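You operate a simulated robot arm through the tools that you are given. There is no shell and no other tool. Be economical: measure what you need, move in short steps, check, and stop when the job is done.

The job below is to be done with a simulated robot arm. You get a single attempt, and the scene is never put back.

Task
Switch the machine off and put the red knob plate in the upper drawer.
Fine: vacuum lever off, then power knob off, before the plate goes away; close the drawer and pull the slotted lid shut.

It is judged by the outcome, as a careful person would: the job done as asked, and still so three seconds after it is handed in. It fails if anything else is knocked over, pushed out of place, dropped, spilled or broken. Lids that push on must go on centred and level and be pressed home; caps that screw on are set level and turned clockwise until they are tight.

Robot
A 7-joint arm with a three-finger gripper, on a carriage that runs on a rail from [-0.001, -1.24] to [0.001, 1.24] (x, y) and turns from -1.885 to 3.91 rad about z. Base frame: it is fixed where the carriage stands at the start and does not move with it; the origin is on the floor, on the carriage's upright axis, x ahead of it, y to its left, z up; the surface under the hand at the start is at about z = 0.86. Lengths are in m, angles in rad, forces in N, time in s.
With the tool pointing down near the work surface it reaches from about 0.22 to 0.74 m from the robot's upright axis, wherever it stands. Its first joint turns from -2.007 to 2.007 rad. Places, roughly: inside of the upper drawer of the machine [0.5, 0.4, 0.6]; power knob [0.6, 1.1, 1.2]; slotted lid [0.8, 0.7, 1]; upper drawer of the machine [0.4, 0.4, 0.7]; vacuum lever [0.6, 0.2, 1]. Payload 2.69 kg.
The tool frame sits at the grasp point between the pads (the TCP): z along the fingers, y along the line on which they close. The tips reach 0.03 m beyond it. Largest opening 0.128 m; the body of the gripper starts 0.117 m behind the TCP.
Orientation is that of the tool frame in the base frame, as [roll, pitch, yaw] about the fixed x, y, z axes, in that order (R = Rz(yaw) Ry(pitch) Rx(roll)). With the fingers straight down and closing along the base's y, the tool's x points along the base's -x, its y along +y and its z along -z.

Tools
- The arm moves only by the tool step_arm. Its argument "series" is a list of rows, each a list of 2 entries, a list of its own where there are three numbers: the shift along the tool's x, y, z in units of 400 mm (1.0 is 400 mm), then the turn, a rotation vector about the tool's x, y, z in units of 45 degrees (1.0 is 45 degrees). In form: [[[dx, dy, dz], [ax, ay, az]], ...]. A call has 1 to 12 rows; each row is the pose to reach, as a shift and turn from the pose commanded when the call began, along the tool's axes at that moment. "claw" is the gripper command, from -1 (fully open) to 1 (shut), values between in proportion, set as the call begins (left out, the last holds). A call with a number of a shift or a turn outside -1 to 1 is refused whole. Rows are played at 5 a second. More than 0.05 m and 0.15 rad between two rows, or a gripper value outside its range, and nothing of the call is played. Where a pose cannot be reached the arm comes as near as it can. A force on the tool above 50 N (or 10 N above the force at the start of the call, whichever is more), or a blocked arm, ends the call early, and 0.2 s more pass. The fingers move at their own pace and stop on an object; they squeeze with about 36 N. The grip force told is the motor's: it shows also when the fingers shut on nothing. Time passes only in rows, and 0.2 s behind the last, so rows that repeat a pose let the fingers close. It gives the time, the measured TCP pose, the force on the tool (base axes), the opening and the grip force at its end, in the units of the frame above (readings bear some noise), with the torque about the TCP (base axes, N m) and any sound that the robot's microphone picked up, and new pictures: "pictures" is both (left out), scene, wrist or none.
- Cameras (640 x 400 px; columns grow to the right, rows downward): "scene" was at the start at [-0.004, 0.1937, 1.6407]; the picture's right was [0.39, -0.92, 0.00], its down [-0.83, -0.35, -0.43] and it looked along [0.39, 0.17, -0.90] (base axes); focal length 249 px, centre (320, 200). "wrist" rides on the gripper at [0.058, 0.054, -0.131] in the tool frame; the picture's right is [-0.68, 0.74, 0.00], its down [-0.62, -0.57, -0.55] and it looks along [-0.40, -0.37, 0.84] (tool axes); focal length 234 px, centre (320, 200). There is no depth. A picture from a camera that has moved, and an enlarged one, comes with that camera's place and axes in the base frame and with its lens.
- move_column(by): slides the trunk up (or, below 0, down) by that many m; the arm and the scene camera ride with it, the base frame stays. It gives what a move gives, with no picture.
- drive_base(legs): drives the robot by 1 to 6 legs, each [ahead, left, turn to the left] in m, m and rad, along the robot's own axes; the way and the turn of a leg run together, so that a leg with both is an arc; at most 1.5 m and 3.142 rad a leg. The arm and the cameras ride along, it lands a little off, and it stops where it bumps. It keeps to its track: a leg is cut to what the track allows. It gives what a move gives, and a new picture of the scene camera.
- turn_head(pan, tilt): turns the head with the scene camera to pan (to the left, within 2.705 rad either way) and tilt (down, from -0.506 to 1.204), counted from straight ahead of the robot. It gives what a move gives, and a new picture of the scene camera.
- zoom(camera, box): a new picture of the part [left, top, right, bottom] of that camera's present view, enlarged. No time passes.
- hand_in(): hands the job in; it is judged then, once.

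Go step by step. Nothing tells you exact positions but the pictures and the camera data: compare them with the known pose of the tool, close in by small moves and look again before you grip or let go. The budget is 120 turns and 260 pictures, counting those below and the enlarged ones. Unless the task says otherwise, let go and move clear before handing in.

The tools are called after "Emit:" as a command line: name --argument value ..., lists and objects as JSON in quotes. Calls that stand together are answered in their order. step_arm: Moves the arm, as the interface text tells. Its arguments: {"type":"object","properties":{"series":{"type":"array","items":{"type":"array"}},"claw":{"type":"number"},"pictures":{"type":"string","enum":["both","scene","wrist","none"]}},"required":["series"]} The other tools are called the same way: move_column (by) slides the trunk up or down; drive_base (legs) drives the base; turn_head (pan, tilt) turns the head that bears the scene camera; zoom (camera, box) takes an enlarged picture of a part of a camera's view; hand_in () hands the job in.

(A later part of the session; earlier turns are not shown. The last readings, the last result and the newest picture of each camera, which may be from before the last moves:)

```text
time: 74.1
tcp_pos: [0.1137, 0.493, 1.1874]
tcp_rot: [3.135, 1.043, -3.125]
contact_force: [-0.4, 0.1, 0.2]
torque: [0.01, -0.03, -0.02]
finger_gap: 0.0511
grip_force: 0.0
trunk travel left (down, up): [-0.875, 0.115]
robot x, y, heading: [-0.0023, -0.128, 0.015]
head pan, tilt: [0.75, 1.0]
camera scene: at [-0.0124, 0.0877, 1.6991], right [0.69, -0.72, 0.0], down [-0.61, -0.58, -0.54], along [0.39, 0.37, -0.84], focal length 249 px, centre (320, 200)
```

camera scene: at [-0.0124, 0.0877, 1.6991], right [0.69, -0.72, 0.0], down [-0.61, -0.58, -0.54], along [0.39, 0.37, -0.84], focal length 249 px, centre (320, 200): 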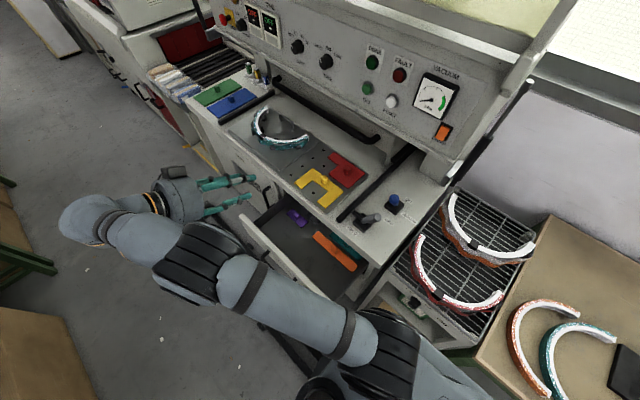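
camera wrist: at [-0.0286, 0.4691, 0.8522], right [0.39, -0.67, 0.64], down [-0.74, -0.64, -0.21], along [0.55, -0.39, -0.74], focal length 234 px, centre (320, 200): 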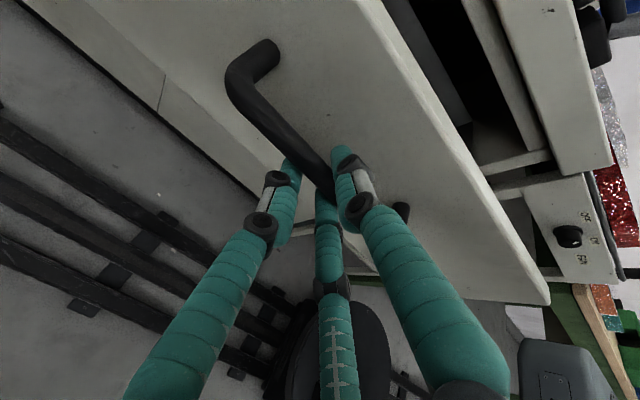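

Now I move over the counter towards the plate, tilting the tool down to 20° from vertical.

Emit:
step_arm --series '[[[-0.038, -0.008, 0.088], [0, 0.11, 0]], [[-0.076, -0.016, 0.177], [0, 0.22, 0]], [[-0.114, -0.024, 0.265], [0, 0.33, 0]], [[-0.152, -0.032, 0.354], [0, 0.445, 0]], [[-0.19, -0.04, 0.442], [0, 0.555, 0]], [[-0.229, -0.049, 0.53], [0, 0.665, 0]], [[-0.267, -0.057, 0.62], [0, 0.775, 0]], [[-0.305, -0.065, 0.7075], [0, 0.889, 0]]]'

```text
time: 75.9
tcp_pos: [0.4215, 0.4751, 1.1454]
tcp_rot: [3.14, 0.34, -3.121]
contact_force: [-0.2, -0.2, 0.3]
torque: [-0.04, 0.0, -0.06]
finger_gap: 0.0509
grip_force: 0.0
trunk travel left (down, up): [-0.875, 0.115]
robot x, y, heading: [0.0008, -0.1292, 0.012]
head pan, tilt: [0.75, 1.0]
camera scene: at [-0.0095, 0.0889, 1.6989], right [0.69, -0.72, 0.0], down [-0.61, -0.58, -0.54], along [0.39, 0.37, -0.84], focal length 249 px, centre (320, 200)
camera wrist: at [0.3218, 0.5259, 1.2504], right [0.62, 0.75, 0.23], down [0.41, -0.56, 0.72], along [0.67, -0.36, -0.65], focal length 234 px, centre (320, 200)
```

scene: 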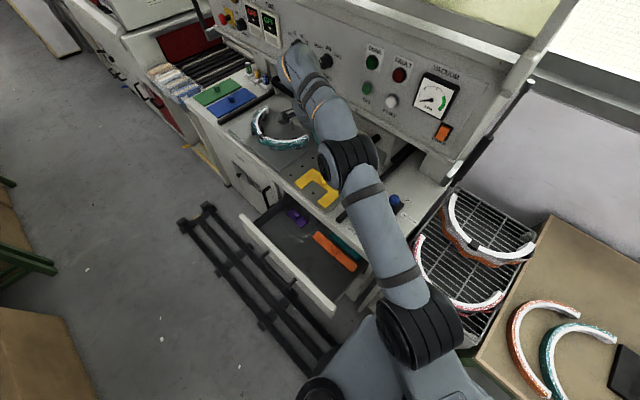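
wrist: 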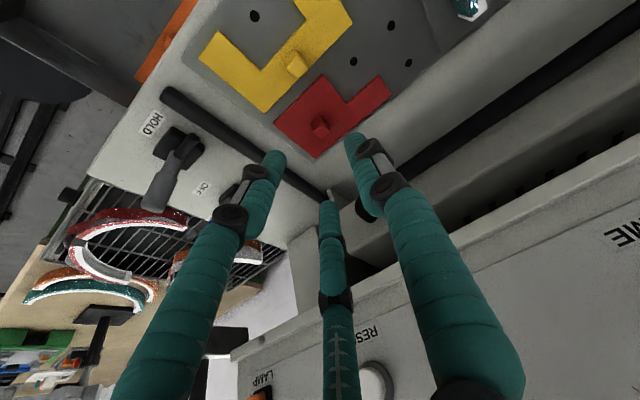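

The knob sits straight ahead-below; approach to a pre-grasp above it.

Emit:
step_arm --series '[[[-0.022, -0.007, 0.11], [0, 0, 0]], [[-0.045, -0.015, 0.22], [0, 0, 0]], [[-0.068, -0.022, 0.33], [0, 0, 0]], [[-0.09, -0.03, 0.43], [0, 0, 0]], [[-0.1135, -0.0375, 0.53], [0, 0, 0]]]' --pictures "wrist"

```text
time: 77.1
tcp_pos: [0.5289, 0.4446, 0.9681]
tcp_rot: [3.139, 0.343, -3.119]
contact_force: [-0.1, 0.9, -0.5]
torque: [-0.06, -0.04, -0.04]
finger_gap: 0.051
grip_force: 0.1
out of reach, approached as far as the arm can: row 4, 5
trunk travel left (down, up): [-0.875, 0.115]
robot x, y, heading: [0.0012, -0.1309, 0.011]
head pan, tilt: [0.75, 1.0]
camera wrist: at [0.4284, 0.4954, 1.0717], right [0.62, 0.75, 0.23], down [0.41, -0.56, 0.72], along [0.67, -0.35, -0.65], focal length 234 px, centre (320, 200)
```

wrist: 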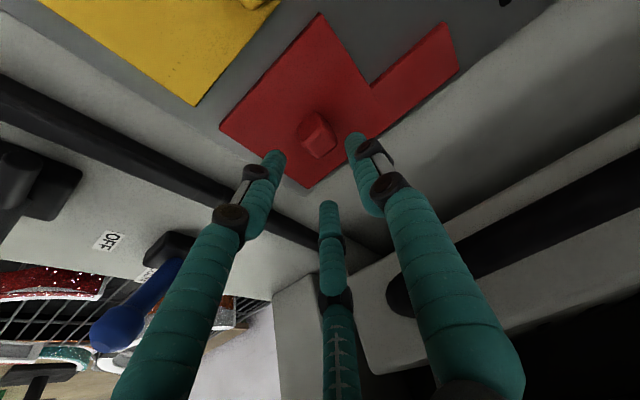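

Just at the reach limit; I shift the base 4 cm left.

Emit:
drive_base --legs '[[0, 0.045, 0]]'

Emit:
step_arm --series '[[[-0.02, -0.04, 0.0], [0, 0, 0]], [[-0.03, -0.075, 0.02], [0, 0, 0]]]' --pictures "wrist"

```text
time: 78.0
tcp_pos: [0.5261, 0.4922, 0.9688]
tcp_rot: [3.141, 0.345, -3.119]
contact_force: [0.5, 1.1, -0.1]
torque: [-0.06, 0.0, -0.01]
finger_gap: 0.0511
grip_force: 0.1
trunk travel left (down, up): [-0.875, 0.115]
robot x, y, heading: [-0.0017, -0.0871, 0.018]
head pan, tilt: [0.75, 1.0]
camera scene: at [-0.0122, 0.1345, 1.6989], right [0.69, -0.72, 0.0], down [-0.61, -0.58, -0.54], along [0.39, 0.37, -0.84], focal length 249 px, centre (320, 200)
```

scene: 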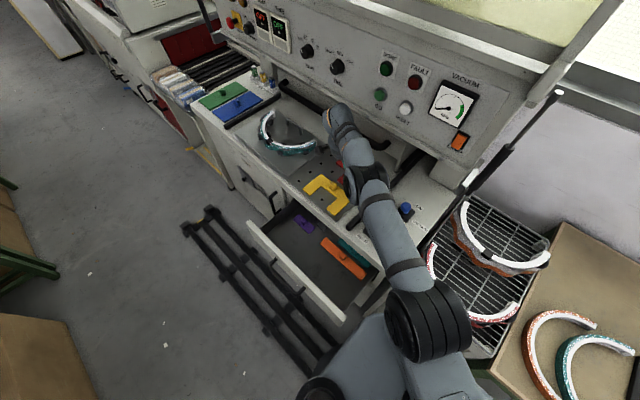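

```text
time: 78.6
tcp_pos: [0.5398, 0.4617, 0.9651]
tcp_rot: [3.138, 0.342, -3.121]
contact_force: [0.0, 0.1, 0.5]
torque: [0.0, -0.01, 0.0]
finger_gap: 0.0511
grip_force: 0.0
trunk travel left (down, up): [-0.875, 0.115]
robot x, y, heading: [-0.0018, -0.0857, 0.017]
head pan, tilt: [0.75, 1.0]
camera wrist: at [0.4402, 0.5131, 1.0691], right [0.62, 0.75, 0.23], down [0.41, -0.56, 0.72], along [0.67, -0.35, -0.65], focal length 234 px, centre (320, 200)
```

wrist: 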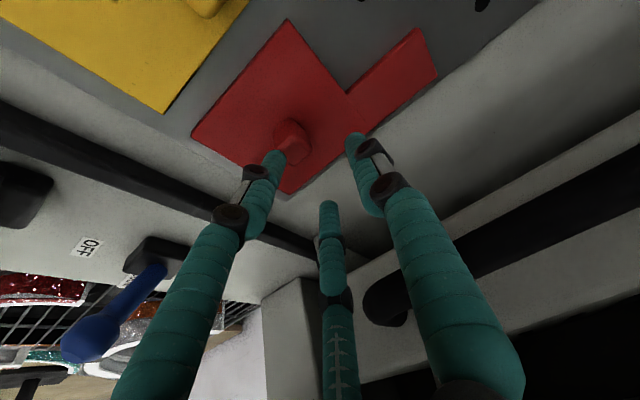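

Knob at about (0.543, 0.453). Align and descend part-way.

Emit:
step_arm --series '[[[0.03, -0.0225, 0.03], [0, 0, 0]], [[0.05, -0.0225, 0.09], [0, 0, 0]]]' --pictures "wrist"

```text
time: 79.2
tcp_pos: [0.5334, 0.4531, 0.9246]
tcp_rot: [3.139, 0.344, -3.122]
contact_force: [-1.8, -2.0, 4.6]
torque: [-0.09, 0.2, 0.0]
finger_gap: 0.0632
grip_force: 5.0
trunk travel left (down, up): [-0.875, 0.115]
robot x, y, heading: [-0.0037, -0.0881, 0.013]
head pan, tilt: [0.75, 1.0]
camera wrist: at [0.4338, 0.5046, 1.0279], right [0.62, 0.75, 0.23], down [0.41, -0.56, 0.72], along [0.67, -0.35, -0.65], focal length 234 px, centre (320, 200)
```

wrist: 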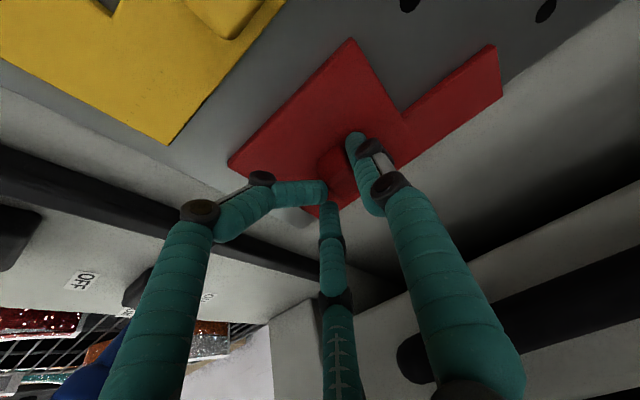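

The fingers touched and nudged the plate about 1.5 cm back. I back up and look again.

Emit:
step_arm --series '[[[0, 0, -0.06], [0, 0, 0]], [[0, 0, -0.14], [0, 0, 0]], [[0, 0, -0.14], [0, 0, 0]]]' --claw -0.1 --pictures "both"

```text
time: 80.0
tcp_pos: [0.5135, 0.4511, 0.9759]
tcp_rot: [3.137, 0.343, -3.12]
contact_force: [0.1, 0.5, -0.4]
torque: [0.0, 0.0, -0.03]
finger_gap: 0.0705
grip_force: 0.1
trunk travel left (down, up): [-0.875, 0.115]
robot x, y, heading: [-0.0009, -0.0849, 0.014]
head pan, tilt: [0.75, 1.0]
camera scene: at [-0.0116, 0.1336, 1.699], right [0.69, -0.72, 0.0], down [-0.61, -0.58, -0.54], along [0.39, 0.37, -0.84], focal length 249 px, centre (320, 200)
camera wrist: at [0.4138, 0.5026, 1.0787], right [0.62, 0.75, 0.23], down [0.41, -0.56, 0.72], along [0.67, -0.35, -0.65], focal length 234 px, centre (320, 200)
```

scene: 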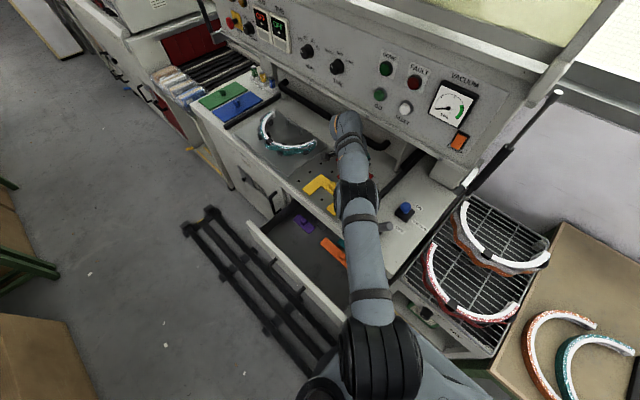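
wrist: 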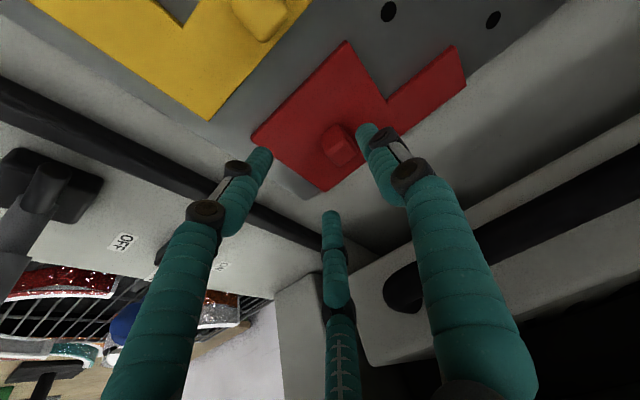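

Plate is intact, knob now at about (0.558, 0.466). Re-align with a wider opening.

Emit:
step_arm --series '[[[-0.03, 0.0375, 0.0], [0, 0, 0]], [[-0.03, 0.0375, 0.06], [0, 0, 0]]]' --pictures "wrist"

Emit:
zoom --camera "wrist" --box '[220, 60, 460, 240]'

```text
time: 80.6
tcp_pos: [0.534, 0.4679, 0.9579]
tcp_rot: [3.139, 0.343, -3.12]
contact_force: [0.1, -0.2, 0.1]
torque: [-0.03, 0.0, 0.0]
finger_gap: 0.0705
grip_force: 0.0
trunk travel left (down, up): [-0.875, 0.115]
robot x, y, heading: [0.0027, -0.0792, 0.02]
head pan, tilt: [0.75, 1.0]
camera wrist: at [0.4327, 0.5181, 1.0615], right [0.62, 0.75, 0.23], down [0.41, -0.56, 0.72], along [0.67, -0.35, -0.65], focal length 234 px, centre (320, 200)
```

wrist: 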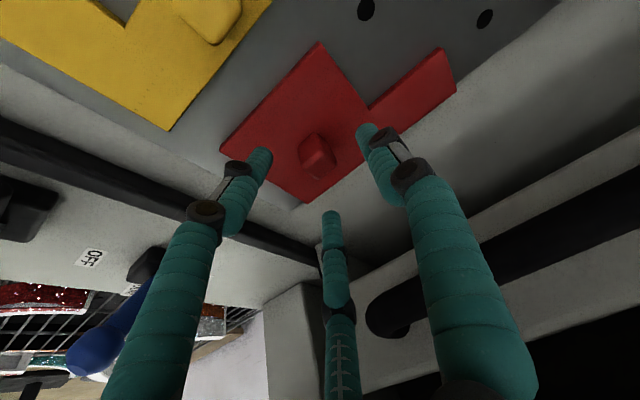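

```text
2.22 times, centred on (340, 150) of wrist
camera zoom: at [0.4327, 0.5181, 1.0615], right [0.62, 0.75, 0.23], down [0.41, -0.56, 0.72], along [0.67, -0.35, -0.65], focal length 520 px, centre (276, 311)
```

zoom: 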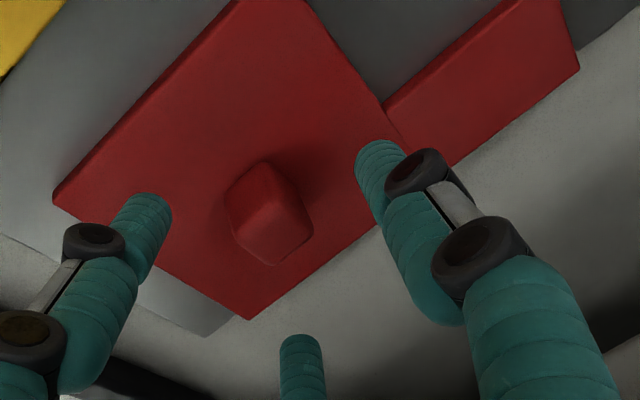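

Well centred now. Descend and close on the knob.

Emit:
step_arm --series '[[[0, -0.01, 0.04], [0, 0, 0]], [[0, -0.01, 0.085], [0, 0, 0]], [[0, -0.01, 0.125], [0, 0, 0]]]' --pictures "wrist"

```text
time: 81.4
tcp_pos: [0.5447, 0.4647, 0.9358]
tcp_rot: [3.122, 0.357, -3.128]
contact_force: [-15.7, -13.5, 44.6]
torque: [-1.75, 2.32, 0.11]
finger_gap: 0.0856
grip_force: 11.1
trunk travel left (down, up): [-0.875, 0.115]
robot x, y, heading: [0.0012, -0.0856, 0.015]
head pan, tilt: [0.75, 1.0]
stopped in row 3: the force on the tool passed its limit at 59 N (the readings are from after the stop); the commanded pose is now the measured one
camera wrist: at [0.4431, 0.5138, 1.0382], right [0.62, 0.74, 0.25], down [0.4, -0.57, 0.72], along [0.68, -0.35, -0.65], focal length 234 px, centre (320, 200)
```

wrist: 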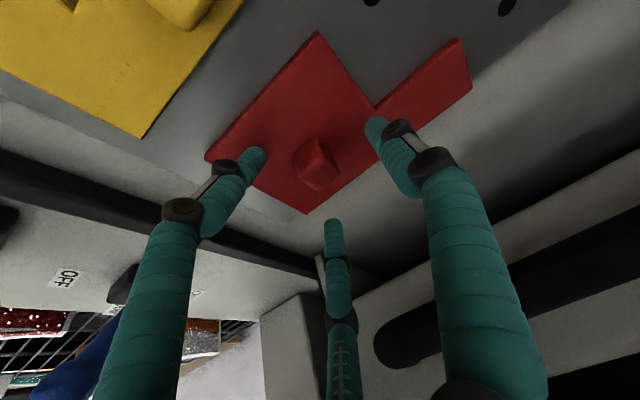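

The lower of the two paired fingers meets the plate first because of the tilt. I lift, move the base a little closer, and make the tool nearly vertical.

Emit:
step_arm --series '[[[0, 0, -0.05], [0, 0, 0]], [[0, 0, -0.12], [0, 0, 0]], [[0, 0, -0.2], [0, 0, 0]]]' --pictures "none" --claw -0.1

Emit:
drive_base --legs '[[0, 0.04, 0]]'

```text
time: 82.2
tcp_pos: [0.5159, 0.4646, 0.9986]
tcp_rot: [3.131, 0.348, -3.125]
contact_force: [-0.1, 0.7, 0.0]
torque: [0.01, 0.02, 0.02]
finger_gap: 0.0703
grip_force: 0.0
trunk travel left (down, up): [-0.875, 0.115]
robot x, y, heading: [0.0016, -0.0857, 0.019]
head pan, tilt: [0.75, 1.0]
```

```text
time: 83.1
tcp_pos: [0.5173, 0.5052, 0.9987]
tcp_rot: [3.132, 0.35, -3.124]
contact_force: [0.4, 0.3, -1.1]
torque: [-0.06, -0.03, -0.01]
finger_gap: 0.0703
grip_force: 0.0
trunk travel left (down, up): [-0.875, 0.115]
robot x, y, heading: [0.0, -0.0471, 0.016]
head pan, tilt: [0.75, 1.0]
camera scene: at [-0.0125, 0.1731, 1.699], right [0.69, -0.72, 0.0], down [-0.61, -0.58, -0.54], along [0.39, 0.37, -0.84], focal length 249 px, centre (320, 200)
```

scene: 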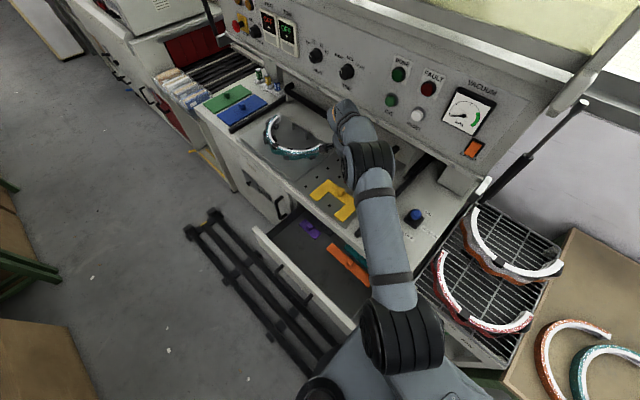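

No contact with the drawer. Straighten the tool and align above the knob.

Emit:
step_arm --series '[[[-0.02, -0.035, 0.02], [0, 0.1, 0]], [[-0.045, -0.07, 0.045], [0, 0.21, 0]], [[-0.069, -0.1025, 0.07], [0, 0.318, 0]]]' --pictures "both"

```text
time: 83.9
tcp_pos: [0.5363, 0.4703, 0.9846]
tcp_rot: [3.133, 0.1, -3.103]
contact_force: [-25.5, 9.1, 5.8]
torque: [-1.26, -4.42, 1.03]
finger_gap: 0.0706
grip_force: 0.1
out of reach, approached as far as the arm can: row 3
trunk travel left (down, up): [-0.875, 0.115]
robot x, y, heading: [0.0016, -0.0454, 0.019]
head pan, tilt: [0.75, 1.0]
camera scene: at [-0.0212, 0.1743, 1.6989], right [0.7, -0.72, 0.0], down [-0.6, -0.59, -0.54], along [0.39, 0.37, -0.84], focal length 249 px, centre (320, 200)
camera wrist: at [0.4625, 0.5183, 1.1092], right [0.65, 0.76, 0.08], down [0.58, -0.55, 0.6], along [0.5, -0.34, -0.8], focal length 234 px, centre (320, 200)
```

scene: 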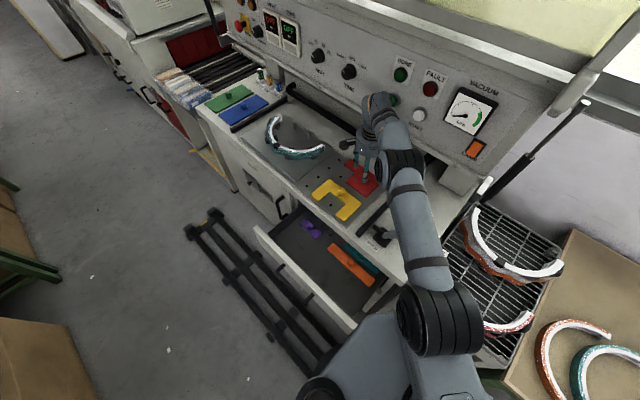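
wrist: 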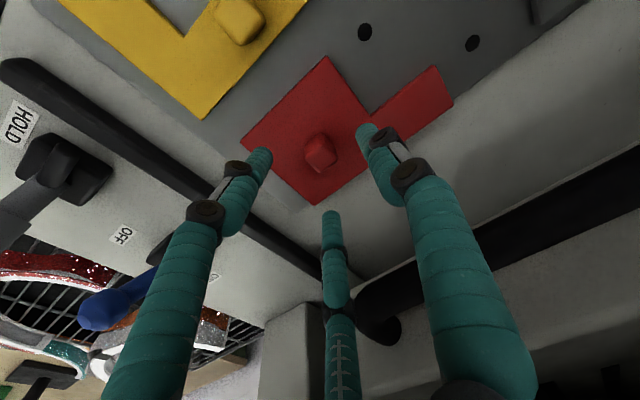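

The wrist touched the panel; I back off at once to the tilted pose.

Emit:
step_arm --series '[[[0.05, 0, 0], [0, -0.1, 0]], [[0.1, 0, 0.0], [0, -0.2, 0]], [[0.1, 0, 0.0], [0, -0.25, 0]]]' --pictures "both"

Emit:
zoom --camera "scene" --box '[300, 30, 500, 240]'

```text
time: 84.7
tcp_pos: [0.5106, 0.4582, 0.9793]
tcp_rot: [3.13, 0.295, -3.13]
contact_force: [-0.3, -0.8, 0.1]
torque: [0.03, 0.03, 0.01]
finger_gap: 0.0706
grip_force: 0.1
trunk travel left (down, up): [-0.875, 0.115]
robot x, y, heading: [-0.0024, -0.0475, 0.015]
head pan, tilt: [0.75, 1.0]
camera scene: at [-0.0106, 0.1714, 1.6992], right [0.69, -0.72, 0.0], down [-0.61, -0.58, -0.54], along [0.39, 0.37, -0.84], focal length 249 px, centre (320, 200)
camera wrist: at [0.4157, 0.5079, 1.0872], right [0.63, 0.75, 0.2], down [0.44, -0.57, 0.7], along [0.64, -0.35, -0.69], focal length 234 px, centre (320, 200)
```

scene: 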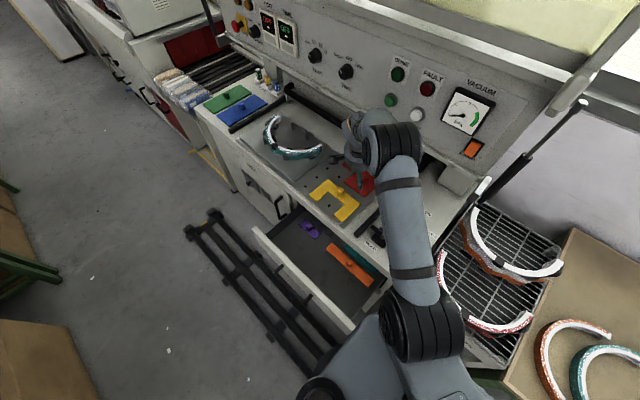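
wrist: 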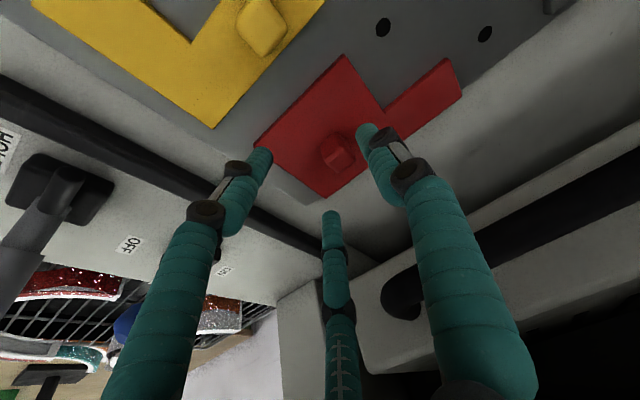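

```text
1.90 times, centred on (400, 135) of scene
camera zoom: at [-0.0106, 0.1714, 1.6992], right [0.69, -0.72, 0.0], down [-0.61, -0.58, -0.54], along [0.39, 0.37, -0.84], focal length 475 px, centre (168, 324)
```

zoom: 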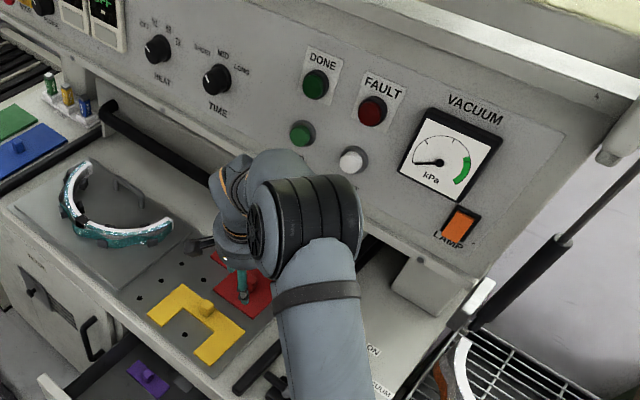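

Nothing was disturbed. Before gripping the small knob I check how the three fingers converge when closed to ~25 mm.

Emit:
step_arm --series '[[[0, 0, -0.08], [0, 0, 0]], [[0, 0, -0.16], [0, 0, 0]], [[0, 0, -0.16], [0, 0, 0]], [[0, 0, -0.16], [0, 0, 0]], [[0, 0, -0.16], [0, 0, 0]]]' --claw 0.61 --pictures "wrist"

Emit:
zoom --camera "wrist" --box '[220, 80, 420, 280]'

```text
time: 85.9
tcp_pos: [0.4908, 0.458, 1.0403]
tcp_rot: [3.131, 0.295, -3.124]
contact_force: [-0.1, -0.8, 0.2]
torque: [0.0, 0.04, -0.03]
finger_gap: 0.0247
grip_force: 0.0
trunk travel left (down, up): [-0.875, 0.115]
robot x, y, heading: [0.0, -0.0433, 0.017]
head pan, tilt: [0.75, 1.0]
camera wrist: at [0.395, 0.5094, 1.1485], right [0.63, 0.75, 0.2], down [0.44, -0.56, 0.7], along [0.64, -0.35, -0.69], focal length 234 px, centre (320, 200)
```

wrist: 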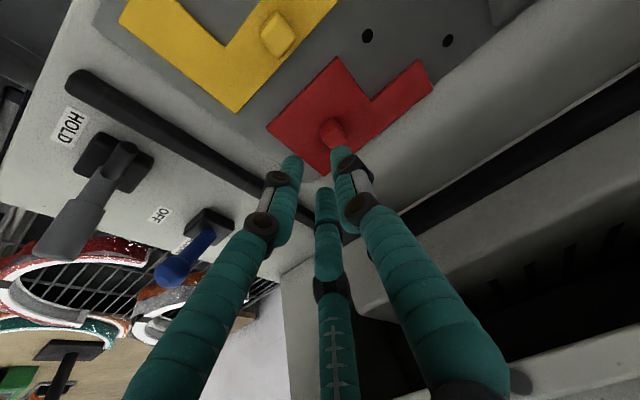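

```text
2.00 times, centred on (320, 180) of wrist
camera zoom: at [0.395, 0.5094, 1.1485], right [0.63, 0.75, 0.2], down [0.44, -0.56, 0.7], along [0.64, -0.35, -0.69], focal length 468 px, centre (320, 240)
```

zoom: 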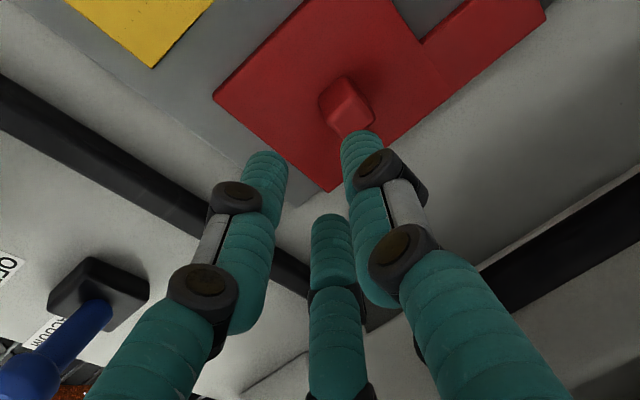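

When closed the three tips converge like a chuck, tips ~47 mm beyond the TCP. I'll turn the hand 90° so the paired fingers sit at equal height with the tilt, reducing tilt slightly to 0.25 rad.

Emit:
step_arm --series '[[[0, 0, 0], [0, 0.064, 0]], [[0, 0, 0], [0, 0.064, 0]]]' --pictures "none" --claw 0.0

Emit:
step_arm --series '[[[0, 0, 0], [0, 0, 0.167]], [[0, 0, 0], [0, 0, 0.333]], [[0, 0, 0], [0, 0, 0.5]], [[0, 0, 0], [0, 0, 0.667]], [[0, 0, 0], [0, 0, 0.833]], [[0, 0, 0], [0, 0, 1]]]' --pictures "none"

Emit:
step_arm --series '[[[0, 0, 0], [0, 0, 0.167]], [[0, 0, 0], [0, 0, 0.333]], [[0, 0, 0], [0, 0, 0.5]], [[0, 0, 0], [0, 0, 0.667]], [[0, 0, 0], [0, 0, 0.833]], [[0, 0, 0], [0, 0, 1]]]' --pictures "both"

```text
time: 86.5
tcp_pos: [0.4892, 0.4586, 1.0405]
tcp_rot: [3.131, 0.244, -3.121]
contact_force: [-0.4, 0.1, 0.3]
torque: [-0.01, -0.02, -0.03]
finger_gap: 0.0644
grip_force: 0.6
trunk travel left (down, up): [-0.875, 0.115]
robot x, y, heading: [0.0016, -0.0455, 0.014]
head pan, tilt: [0.75, 1.0]
```

```text
time: 87.9
tcp_pos: [0.4892, 0.4585, 1.0393]
tcp_rot: [2.96, 0.166, 2.357]
contact_force: [0.2, 0.7, 0.2]
torque: [0.01, -0.02, -0.02]
finger_gap: 0.064
grip_force: 0.1
trunk travel left (down, up): [-0.875, 0.115]
robot x, y, heading: [-0.0014, -0.0457, 0.018]
head pan, tilt: [0.75, 1.0]
```

```text
time: 89.3
tcp_pos: [0.4895, 0.4565, 1.0386]
tcp_rot: [2.899, -0.011, 1.588]
contact_force: [-0.6, 0.0, -0.2]
torque: [-0.01, 0.0, 0.01]
finger_gap: 0.0642
grip_force: 0.2
trunk travel left (down, up): [-0.875, 0.115]
robot x, y, heading: [0.0012, -0.0438, 0.017]
head pan, tilt: [0.75, 1.0]
camera scene: at [-0.0129, 0.1723, 1.6991], right [0.69, -0.72, 0.0], down [-0.61, -0.58, -0.54], along [0.39, 0.37, -0.84], focal length 249 px, centre (320, 200)
camera wrist: at [0.5085, 0.5144, 1.1797], right [0.73, -0.67, 0.17], down [-0.67, -0.63, 0.39], along [-0.15, -0.4, -0.91], focal length 234 px, centre (320, 200)
```

scene: 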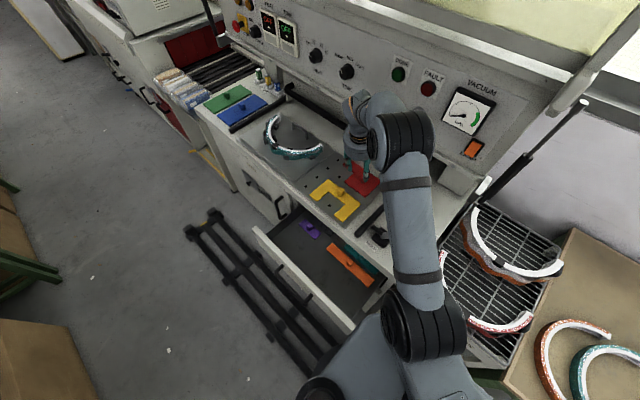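
wrist: 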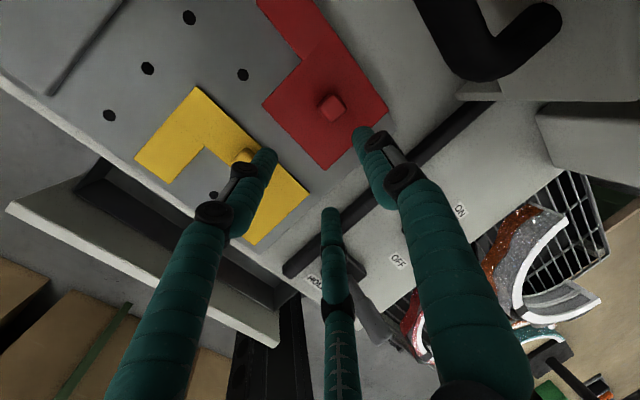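

Excellent view: knob at (0.550, 0.463). Approach to just above it.

Emit:
step_arm --series '[[[0.006, 0.03, 0.08], [0, 0, 0]], [[0.011, 0.0635, 0.18], [0, 0, 0]]]' --claw 0.2 --pictures "wrist"

Emit:
zoom --camera "wrist" --box '[220, 40, 440, 240]'

```text
time: 89.9
tcp_pos: [0.5292, 0.4606, 0.9786]
tcp_rot: [2.897, -0.011, 1.59]
contact_force: [0.4, -0.2, -0.2]
torque: [0.0, 0.02, 0.0]
finger_gap: 0.0514
grip_force: 0.1
trunk travel left (down, up): [-0.875, 0.115]
robot x, y, heading: [-0.0009, -0.042, 0.014]
head pan, tilt: [0.75, 1.0]
camera wrist: at [0.5493, 0.5193, 1.119], right [0.73, -0.66, 0.17], down [-0.67, -0.63, 0.39], along [-0.15, -0.4, -0.91], focal length 234 px, centre (320, 200)
```

wrist: 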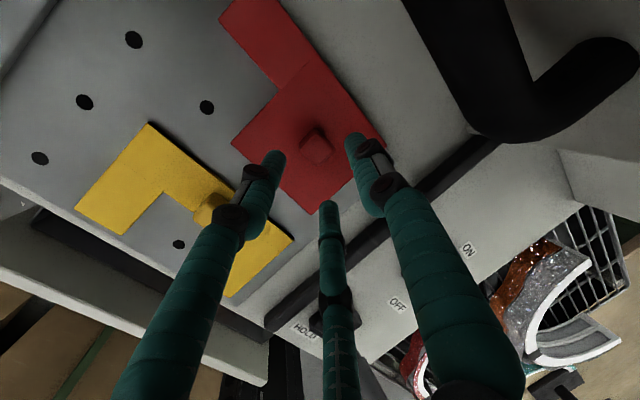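

```text
2.00 times, centred on (330, 140) of wrist
camera zoom: at [0.5493, 0.5193, 1.119], right [0.73, -0.66, 0.17], down [-0.67, -0.63, 0.39], along [-0.15, -0.4, -0.91], focal length 468 px, centre (300, 320)
```

zoom: 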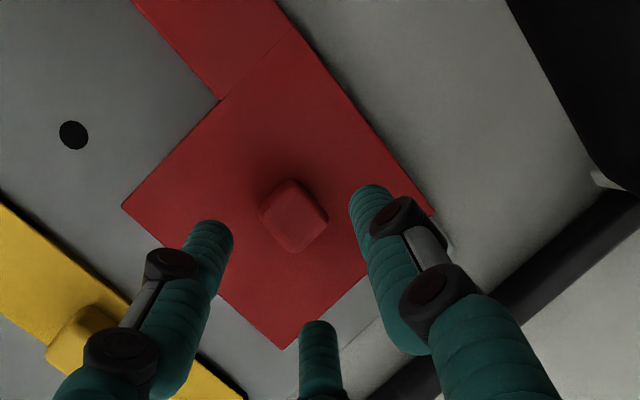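

Descend onto the knob in small steps.

Emit:
step_arm --series '[[[0.002, -0.004, 0.05], [0, 0, 0]], [[0.002, -0.007, 0.085], [0, 0, 0]], [[0.002, -0.007, 0.108], [0, 0, 0]]]' --pictures "wrist"

```text
time: 90.7
tcp_pos: [0.538, 0.4641, 0.9333]
tcp_rot: [2.897, -0.009, 1.591]
contact_force: [-0.1, -0.1, 0.3]
torque: [-0.02, 0.01, -0.03]
finger_gap: 0.0513
grip_force: 0.0
trunk travel left (down, up): [-0.875, 0.115]
robot x, y, heading: [-0.0011, -0.0412, 0.016]
head pan, tilt: [0.75, 1.0]
camera wrist: at [0.5575, 0.5223, 1.0732], right [0.73, -0.66, 0.17], down [-0.67, -0.63, 0.39], along [-0.15, -0.4, -0.91], focal length 234 px, centre (320, 200)
```

wrist: 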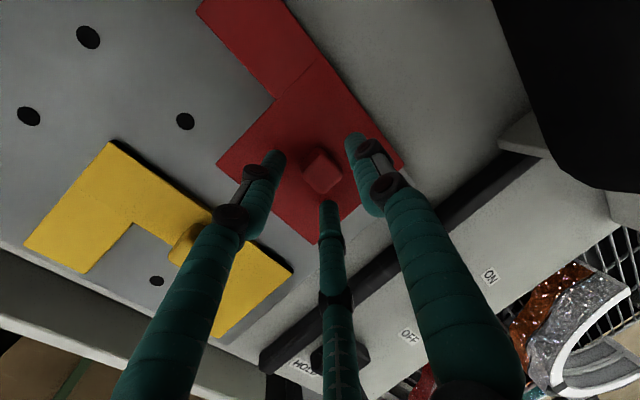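

Nicely centred with no contact. Close.

Emit:
step_arm --series '[[[0, 0, 0.006], [0, 0, 0]], [[0, 0, 0.006], [0, 0, 0]], [[0, 0, 0.006], [0, 0, 0]], [[0, 0, 0.006], [0, 0, 0]]]' --claw 1 --pictures "wrist"

Emit:
zoom --camera "wrist" --box '[220, 80, 440, 280]'

```text
time: 91.7
tcp_pos: [0.5383, 0.4643, 0.9323]
tcp_rot: [2.895, -0.012, 1.592]
contact_force: [3.8, 3.9, 5.7]
torque: [0.07, 0.18, -0.12]
finger_gap: 0.0292
grip_force: 36.1
trunk travel left (down, up): [-0.875, 0.115]
robot x, y, heading: [-0.0014, -0.0443, 0.017]
head pan, tilt: [0.75, 1.0]
camera wrist: at [0.5581, 0.5226, 1.0725], right [0.73, -0.66, 0.17], down [-0.67, -0.63, 0.39], along [-0.15, -0.4, -0.91], focal length 234 px, centre (320, 200)
```

wrist: 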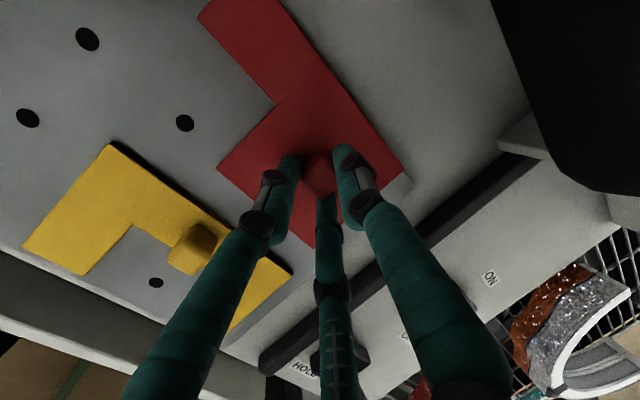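

```text
2.00 times, centred on (330, 180) of wrist
camera zoom: at [0.5581, 0.5226, 1.0725], right [0.73, -0.66, 0.17], down [-0.67, -0.63, 0.39], along [-0.15, -0.4, -0.91], focal length 468 px, centre (300, 240)
```

zoom: 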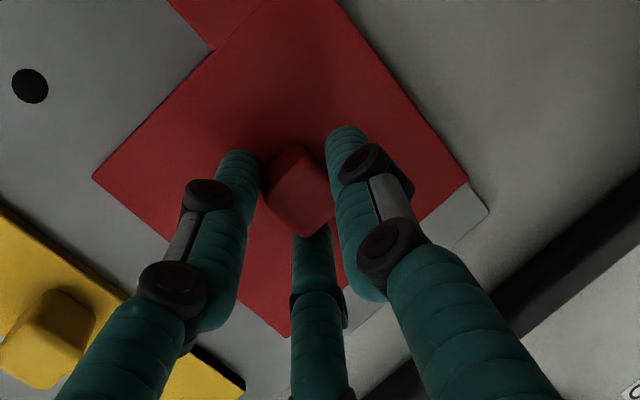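

Knob held (29 mm, 36 N). Lift slowly along the tool axis.

Emit:
step_arm --series '[[[0, 0, -0.03], [0, 0, 0]], [[0, 0, -0.07], [0, 0, 0]], [[0, 0, -0.12], [0, 0, 0]], [[0, 0, -0.18], [0, 0, 0]]]' --pictures "both"

```text
time: 92.7
tcp_pos: [0.5204, 0.4624, 1.0012]
tcp_rot: [2.899, -0.011, 1.591]
contact_force: [0.4, -0.8, -2.1]
torque: [-0.03, 0.03, 0.0]
finger_gap: 0.0291
grip_force: 36.0
trunk travel left (down, up): [-0.875, 0.115]
robot x, y, heading: [-0.0018, -0.0413, 0.011]
head pan, tilt: [0.75, 1.0]
camera scene: at [-0.0134, 0.1718, 1.6991], right [0.69, -0.72, 0.0], down [-0.61, -0.58, -0.54], along [0.39, 0.37, -0.84], focal length 249 px, centre (320, 200)
camera wrist: at [0.5396, 0.5192, 1.1414], right [0.73, -0.66, 0.17], down [-0.67, -0.63, 0.39], along [-0.15, -0.4, -0.91], focal length 234 px, centre (320, 200)
```

scene: 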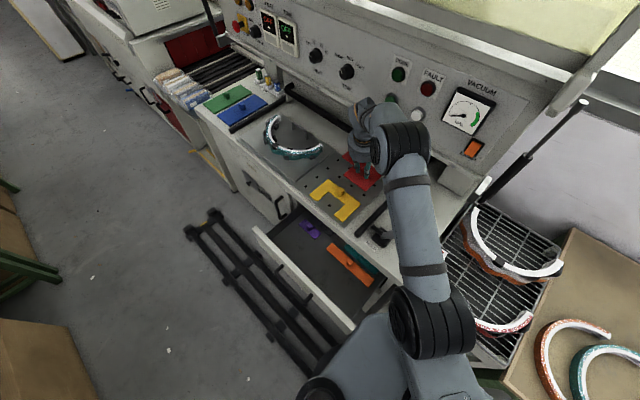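
wrist: 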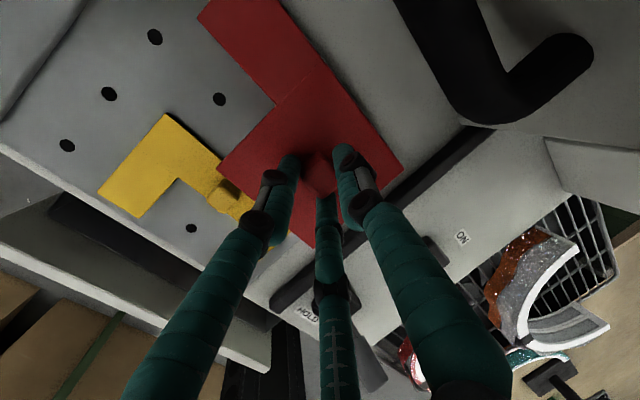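

The plate is up and level. I carry it back over the drawer.

Emit:
step_arm --series '[[[0, -0.1, -0.045], [0, 0, 0]], [[-0.005, -0.2, -0.08], [0, 0, 0]], [[-0.01, -0.305, -0.115], [0, 0, 0]], [[-0.016, -0.41, -0.145], [0, 0, 0]], [[-0.022, -0.515, -0.175], [0, 0, 0]], [[-0.03, -0.625, -0.205], [0, 0, 0]], [[-0.0375, -0.735, -0.235], [0, 0, 0]]]' --pictures "both"

```text
time: 94.3
tcp_pos: [0.2103, 0.4423, 1.0178]
tcp_rot: [2.896, -0.008, 1.593]
contact_force: [-0.7, 0.0, -1.9]
torque: [0.01, -0.05, 0.02]
finger_gap: 0.0289
grip_force: 36.4
trunk travel left (down, up): [-0.875, 0.115]
robot x, y, heading: [0.0028, -0.0424, 0.016]
head pan, tilt: [0.75, 1.0]
camera scene: at [-0.0158, 0.1713, 1.6992], right [0.69, -0.72, 0.0], down [-0.61, -0.58, -0.54], along [0.39, 0.38, -0.84], focal length 249 px, centre (320, 200)
camera wrist: at [0.23, 0.4986, 1.1582], right [0.73, -0.66, 0.17], down [-0.67, -0.63, 0.39], along [-0.15, -0.4, -0.91], focal length 234 px, centre (320, 200)
```

scene: 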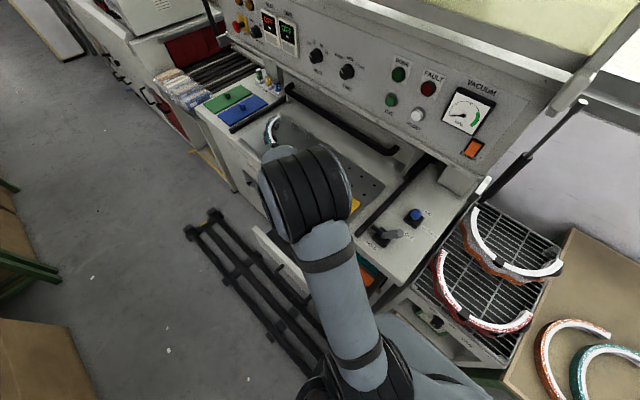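
wrist: 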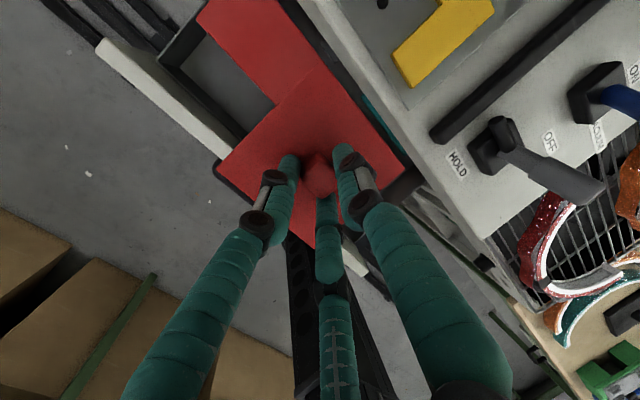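

Now shift the base right so the housing stays clear of the drawer corner, then bring the arm back over the drawer.

Emit:
drive_base --legs '[[0, -0.16, 0]]'

Emit:
step_arm --series '[[[0.1, 0, 0], [0, 0, 0]], [[0.2, 0, 0], [0, 0, 0]], [[0.3, 0, 0], [0, 0, 0]], [[0.345, 0, 0], [0, 0, 0]]]' --pictures "both"

```text
time: 95.7
tcp_pos: [0.2133, 0.2762, 1.0171]
tcp_rot: [2.898, -0.011, 1.591]
contact_force: [0.5, -0.5, -1.4]
torque: [0.02, 0.05, 0.0]
finger_gap: 0.029
grip_force: 36.4
trunk travel left (down, up): [-0.875, 0.115]
robot x, y, heading: [-0.0026, -0.2085, 0.012]
head pan, tilt: [0.75, 1.0]
camera scene: at [-0.0125, 0.0065, 1.6992], right [0.69, -0.72, 0.0], down [-0.61, -0.58, -0.54], along [0.39, 0.37, -0.84], focal length 249 px, centre (320, 200)
```

scene: 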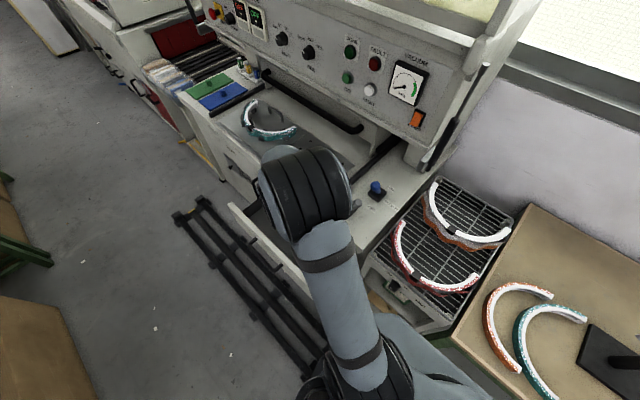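

```text
time: 96.7
tcp_pos: [0.2117, 0.4143, 1.0151]
tcp_rot: [2.897, -0.008, 1.59]
contact_force: [-0.6, -0.4, -2.0]
torque: [-0.05, 0.03, -0.01]
finger_gap: 0.0292
grip_force: 36.3
trunk travel left (down, up): [-0.875, 0.115]
robot x, y, heading: [0.0014, -0.2115, 0.014]
head pan, tilt: [0.75, 1.0]
camera scene: at [-0.0122, 0.0074, 1.6991], right [0.69, -0.72, 0.0], down [-0.61, -0.58, -0.54], along [0.39, 0.37, -0.84], focal length 249 px, centre (320, 200)
camera wrist: at [0.2314, 0.4714, 1.1547], right [0.73, -0.66, 0.17], down [-0.67, -0.63, 0.39], along [-0.15, -0.4, -0.9], focal length 234 px, centre (320, 200)
```

scene: 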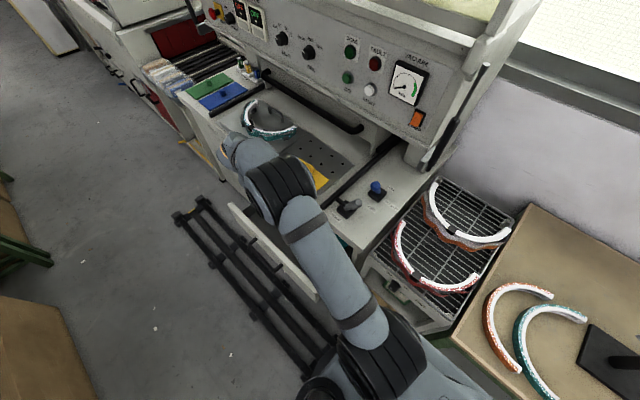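
wrist: 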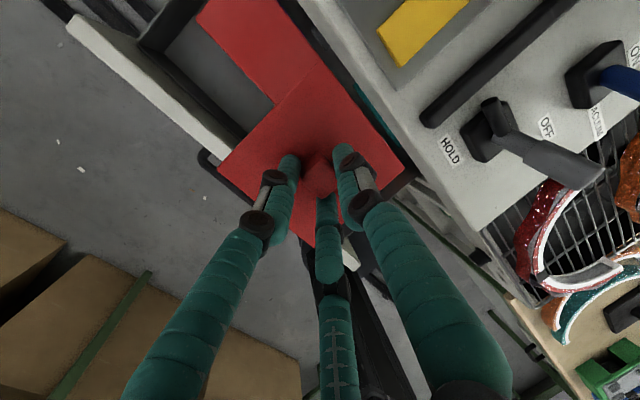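

The plate must fit between the drawer's front panel (inner face x≈0.16) and the counter edge (≈0.315). I shift it 1.6 cm back and lower 10 cm to look.

Emit:
step_arm --series '[[[0, 0.039, 0.0096], [0, 0, 0]]]' --pictures "none"

Emit:
move_column --by -0.11

Emit:
step_arm --series '[[[0, 0, 0], [0, 0, 0]]]' --pictures "both"

```text
time: 97.1
tcp_pos: [0.23, 0.4143, 1.0151]
tcp_rot: [2.9, -0.007, 1.588]
contact_force: [0.5, -0.2, -1.2]
torque: [0.01, 0.06, -0.02]
finger_gap: 0.0289
grip_force: 36.9
trunk travel left (down, up): [-0.875, 0.115]
robot x, y, heading: [-0.0023, -0.2133, 0.014]
head pan, tilt: [0.75, 1.0]
```

```text
time: 98.5
tcp_pos: [0.2281, 0.4151, 0.9059]
tcp_rot: [2.896, -0.009, 1.589]
contact_force: [-1.1, -0.4, -1.6]
torque: [-0.01, 0.02, -0.04]
finger_gap: 0.0289
grip_force: 36.3
trunk travel left (down, up): [-0.765, 0.225]
robot x, y, heading: [-0.0003, -0.2093, 0.018]
head pan, tilt: [0.75, 1.0]
```

```text
time: 98.9
tcp_pos: [0.2285, 0.4144, 0.9054]
tcp_rot: [2.897, -0.01, 1.59]
contact_force: [0.5, -1.0, -1.6]
torque: [-0.02, 0.01, 0.0]
finger_gap: 0.0289
grip_force: 36.2
trunk travel left (down, up): [-0.765, 0.225]
robot x, y, heading: [-0.0004, -0.2113, 0.013]
head pan, tilt: [0.75, 1.0]
camera scene: at [-0.0125, 0.0073, 1.5891], right [0.69, -0.72, 0.0], down [-0.61, -0.58, -0.54], along [0.39, 0.37, -0.84], focal length 249 px, centre (320, 200)
camera wrist: at [0.2477, 0.472, 1.0457], right [0.73, -0.66, 0.17], down [-0.67, -0.63, 0.39], along [-0.15, -0.4, -0.91], focal length 234 px, centre (320, 200)
```

scene: 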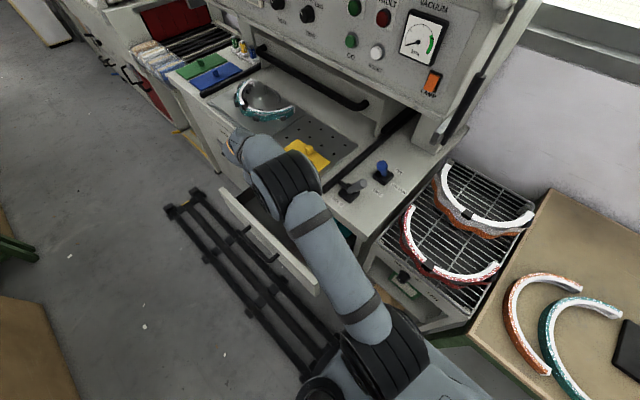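
wrist: 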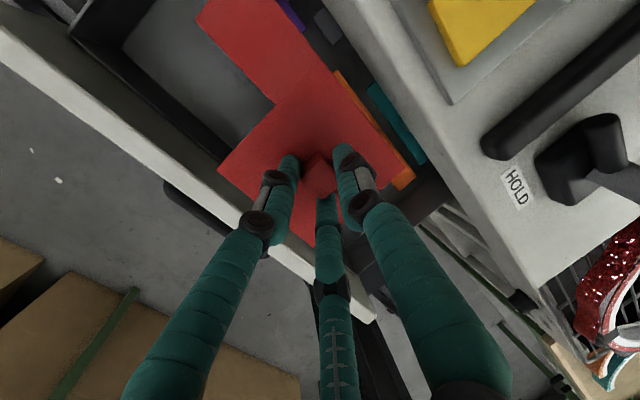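

Clearances look fine on both sides; shift 8 mm further back and lower another 11 cm.

Emit:
step_arm --series '[[[0, 0.019, 0.005], [0, 0, 0]]]' --pictures "none"

Emit:
move_column --by -0.1

Emit:
step_arm --series '[[[0, 0, 0], [0, 0, 0]]]' --pictures "both"

```text
time: 99.3
tcp_pos: [0.2374, 0.4151, 0.9063]
tcp_rot: [2.898, -0.008, 1.589]
contact_force: [0.6, -1.2, -2.4]
torque: [0.0, 0.06, 0.0]
finger_gap: 0.0288
grip_force: 35.6
trunk travel left (down, up): [-0.765, 0.225]
robot x, y, heading: [-0.0004, -0.2091, 0.014]
head pan, tilt: [0.75, 1.0]
```

```text
time: 100.7
tcp_pos: [0.2361, 0.4157, 0.8056]
tcp_rot: [2.897, -0.011, 1.59]
contact_force: [0.7, -0.3, -1.8]
torque: [-0.01, 0.06, 0.0]
finger_gap: 0.0289
grip_force: 36.4
trunk travel left (down, up): [-0.665, 0.325]
robot x, y, heading: [0.0017, -0.2104, 0.012]
head pan, tilt: [0.75, 1.0]
```

```text
time: 101.1
tcp_pos: [0.2356, 0.4143, 0.8058]
tcp_rot: [2.896, -0.01, 1.59]
contact_force: [-0.1, 0.6, -1.1]
torque: [0.02, 0.01, 0.0]
finger_gap: 0.0287
grip_force: 35.8
trunk travel left (down, up): [-0.665, 0.325]
robot x, y, heading: [-0.0018, -0.2114, 0.011]
head pan, tilt: [0.75, 1.0]
camera scene: at [-0.0125, 0.0073, 1.4891], right [0.69, -0.72, 0.0], down [-0.61, -0.58, -0.54], along [0.39, 0.37, -0.84], focal length 249 px, centre (320, 200)
camera wrist: at [0.2557, 0.4719, 0.9461], right [0.73, -0.66, 0.17], down [-0.67, -0.63, 0.39], along [-0.15, -0.4, -0.91], focal length 234 px, centre (320, 200)
```

scene: 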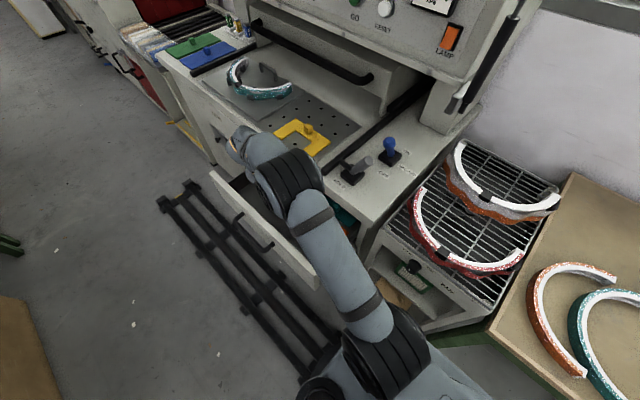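
wrist: 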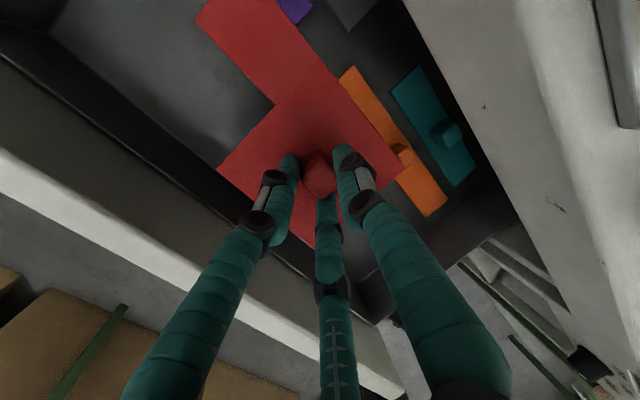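

The orange plate's front edge is near the red one's rear; I shift 1 cm forward and descend gently until it touches the floor.

Emit:
step_arm --series '[[[0, -0.026, -0.006], [0, 0, 0]], [[0, -0.044, 0.067], [0, 0, 0]], [[0, -0.056, 0.116], [0, 0, 0]]]' --pictures "both"

```text
time: 101.9
tcp_pos: [0.2246, 0.4155, 0.7555]
tcp_rot: [2.898, -0.012, 1.589]
contact_force: [0.0, -0.7, -1.6]
torque: [-0.02, 0.03, 0.03]
finger_gap: 0.0288
grip_force: 35.9
trunk travel left (down, up): [-0.665, 0.325]
robot x, y, heading: [-0.001, -0.2129, 0.015]
head pan, tilt: [0.75, 1.0]
camera scene: at [-0.0128, 0.0075, 1.4891], right [0.69, -0.72, 0.0], down [-0.61, -0.58, -0.54], along [0.39, 0.37, -0.84], focal length 249 px, centre (320, 200)
camera wrist: at [0.2441, 0.4725, 0.8955], right [0.73, -0.66, 0.17], down [-0.67, -0.63, 0.39], along [-0.15, -0.4, -0.91], focal length 234 px, centre (320, 200)
```

scene: 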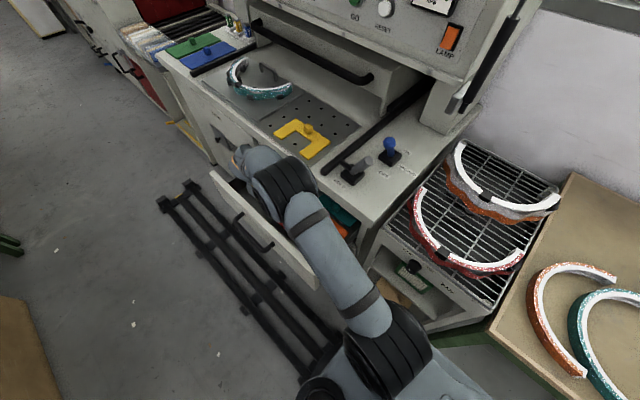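
wrist: 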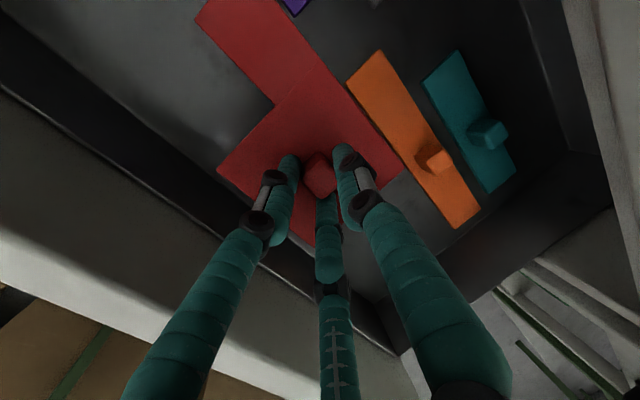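

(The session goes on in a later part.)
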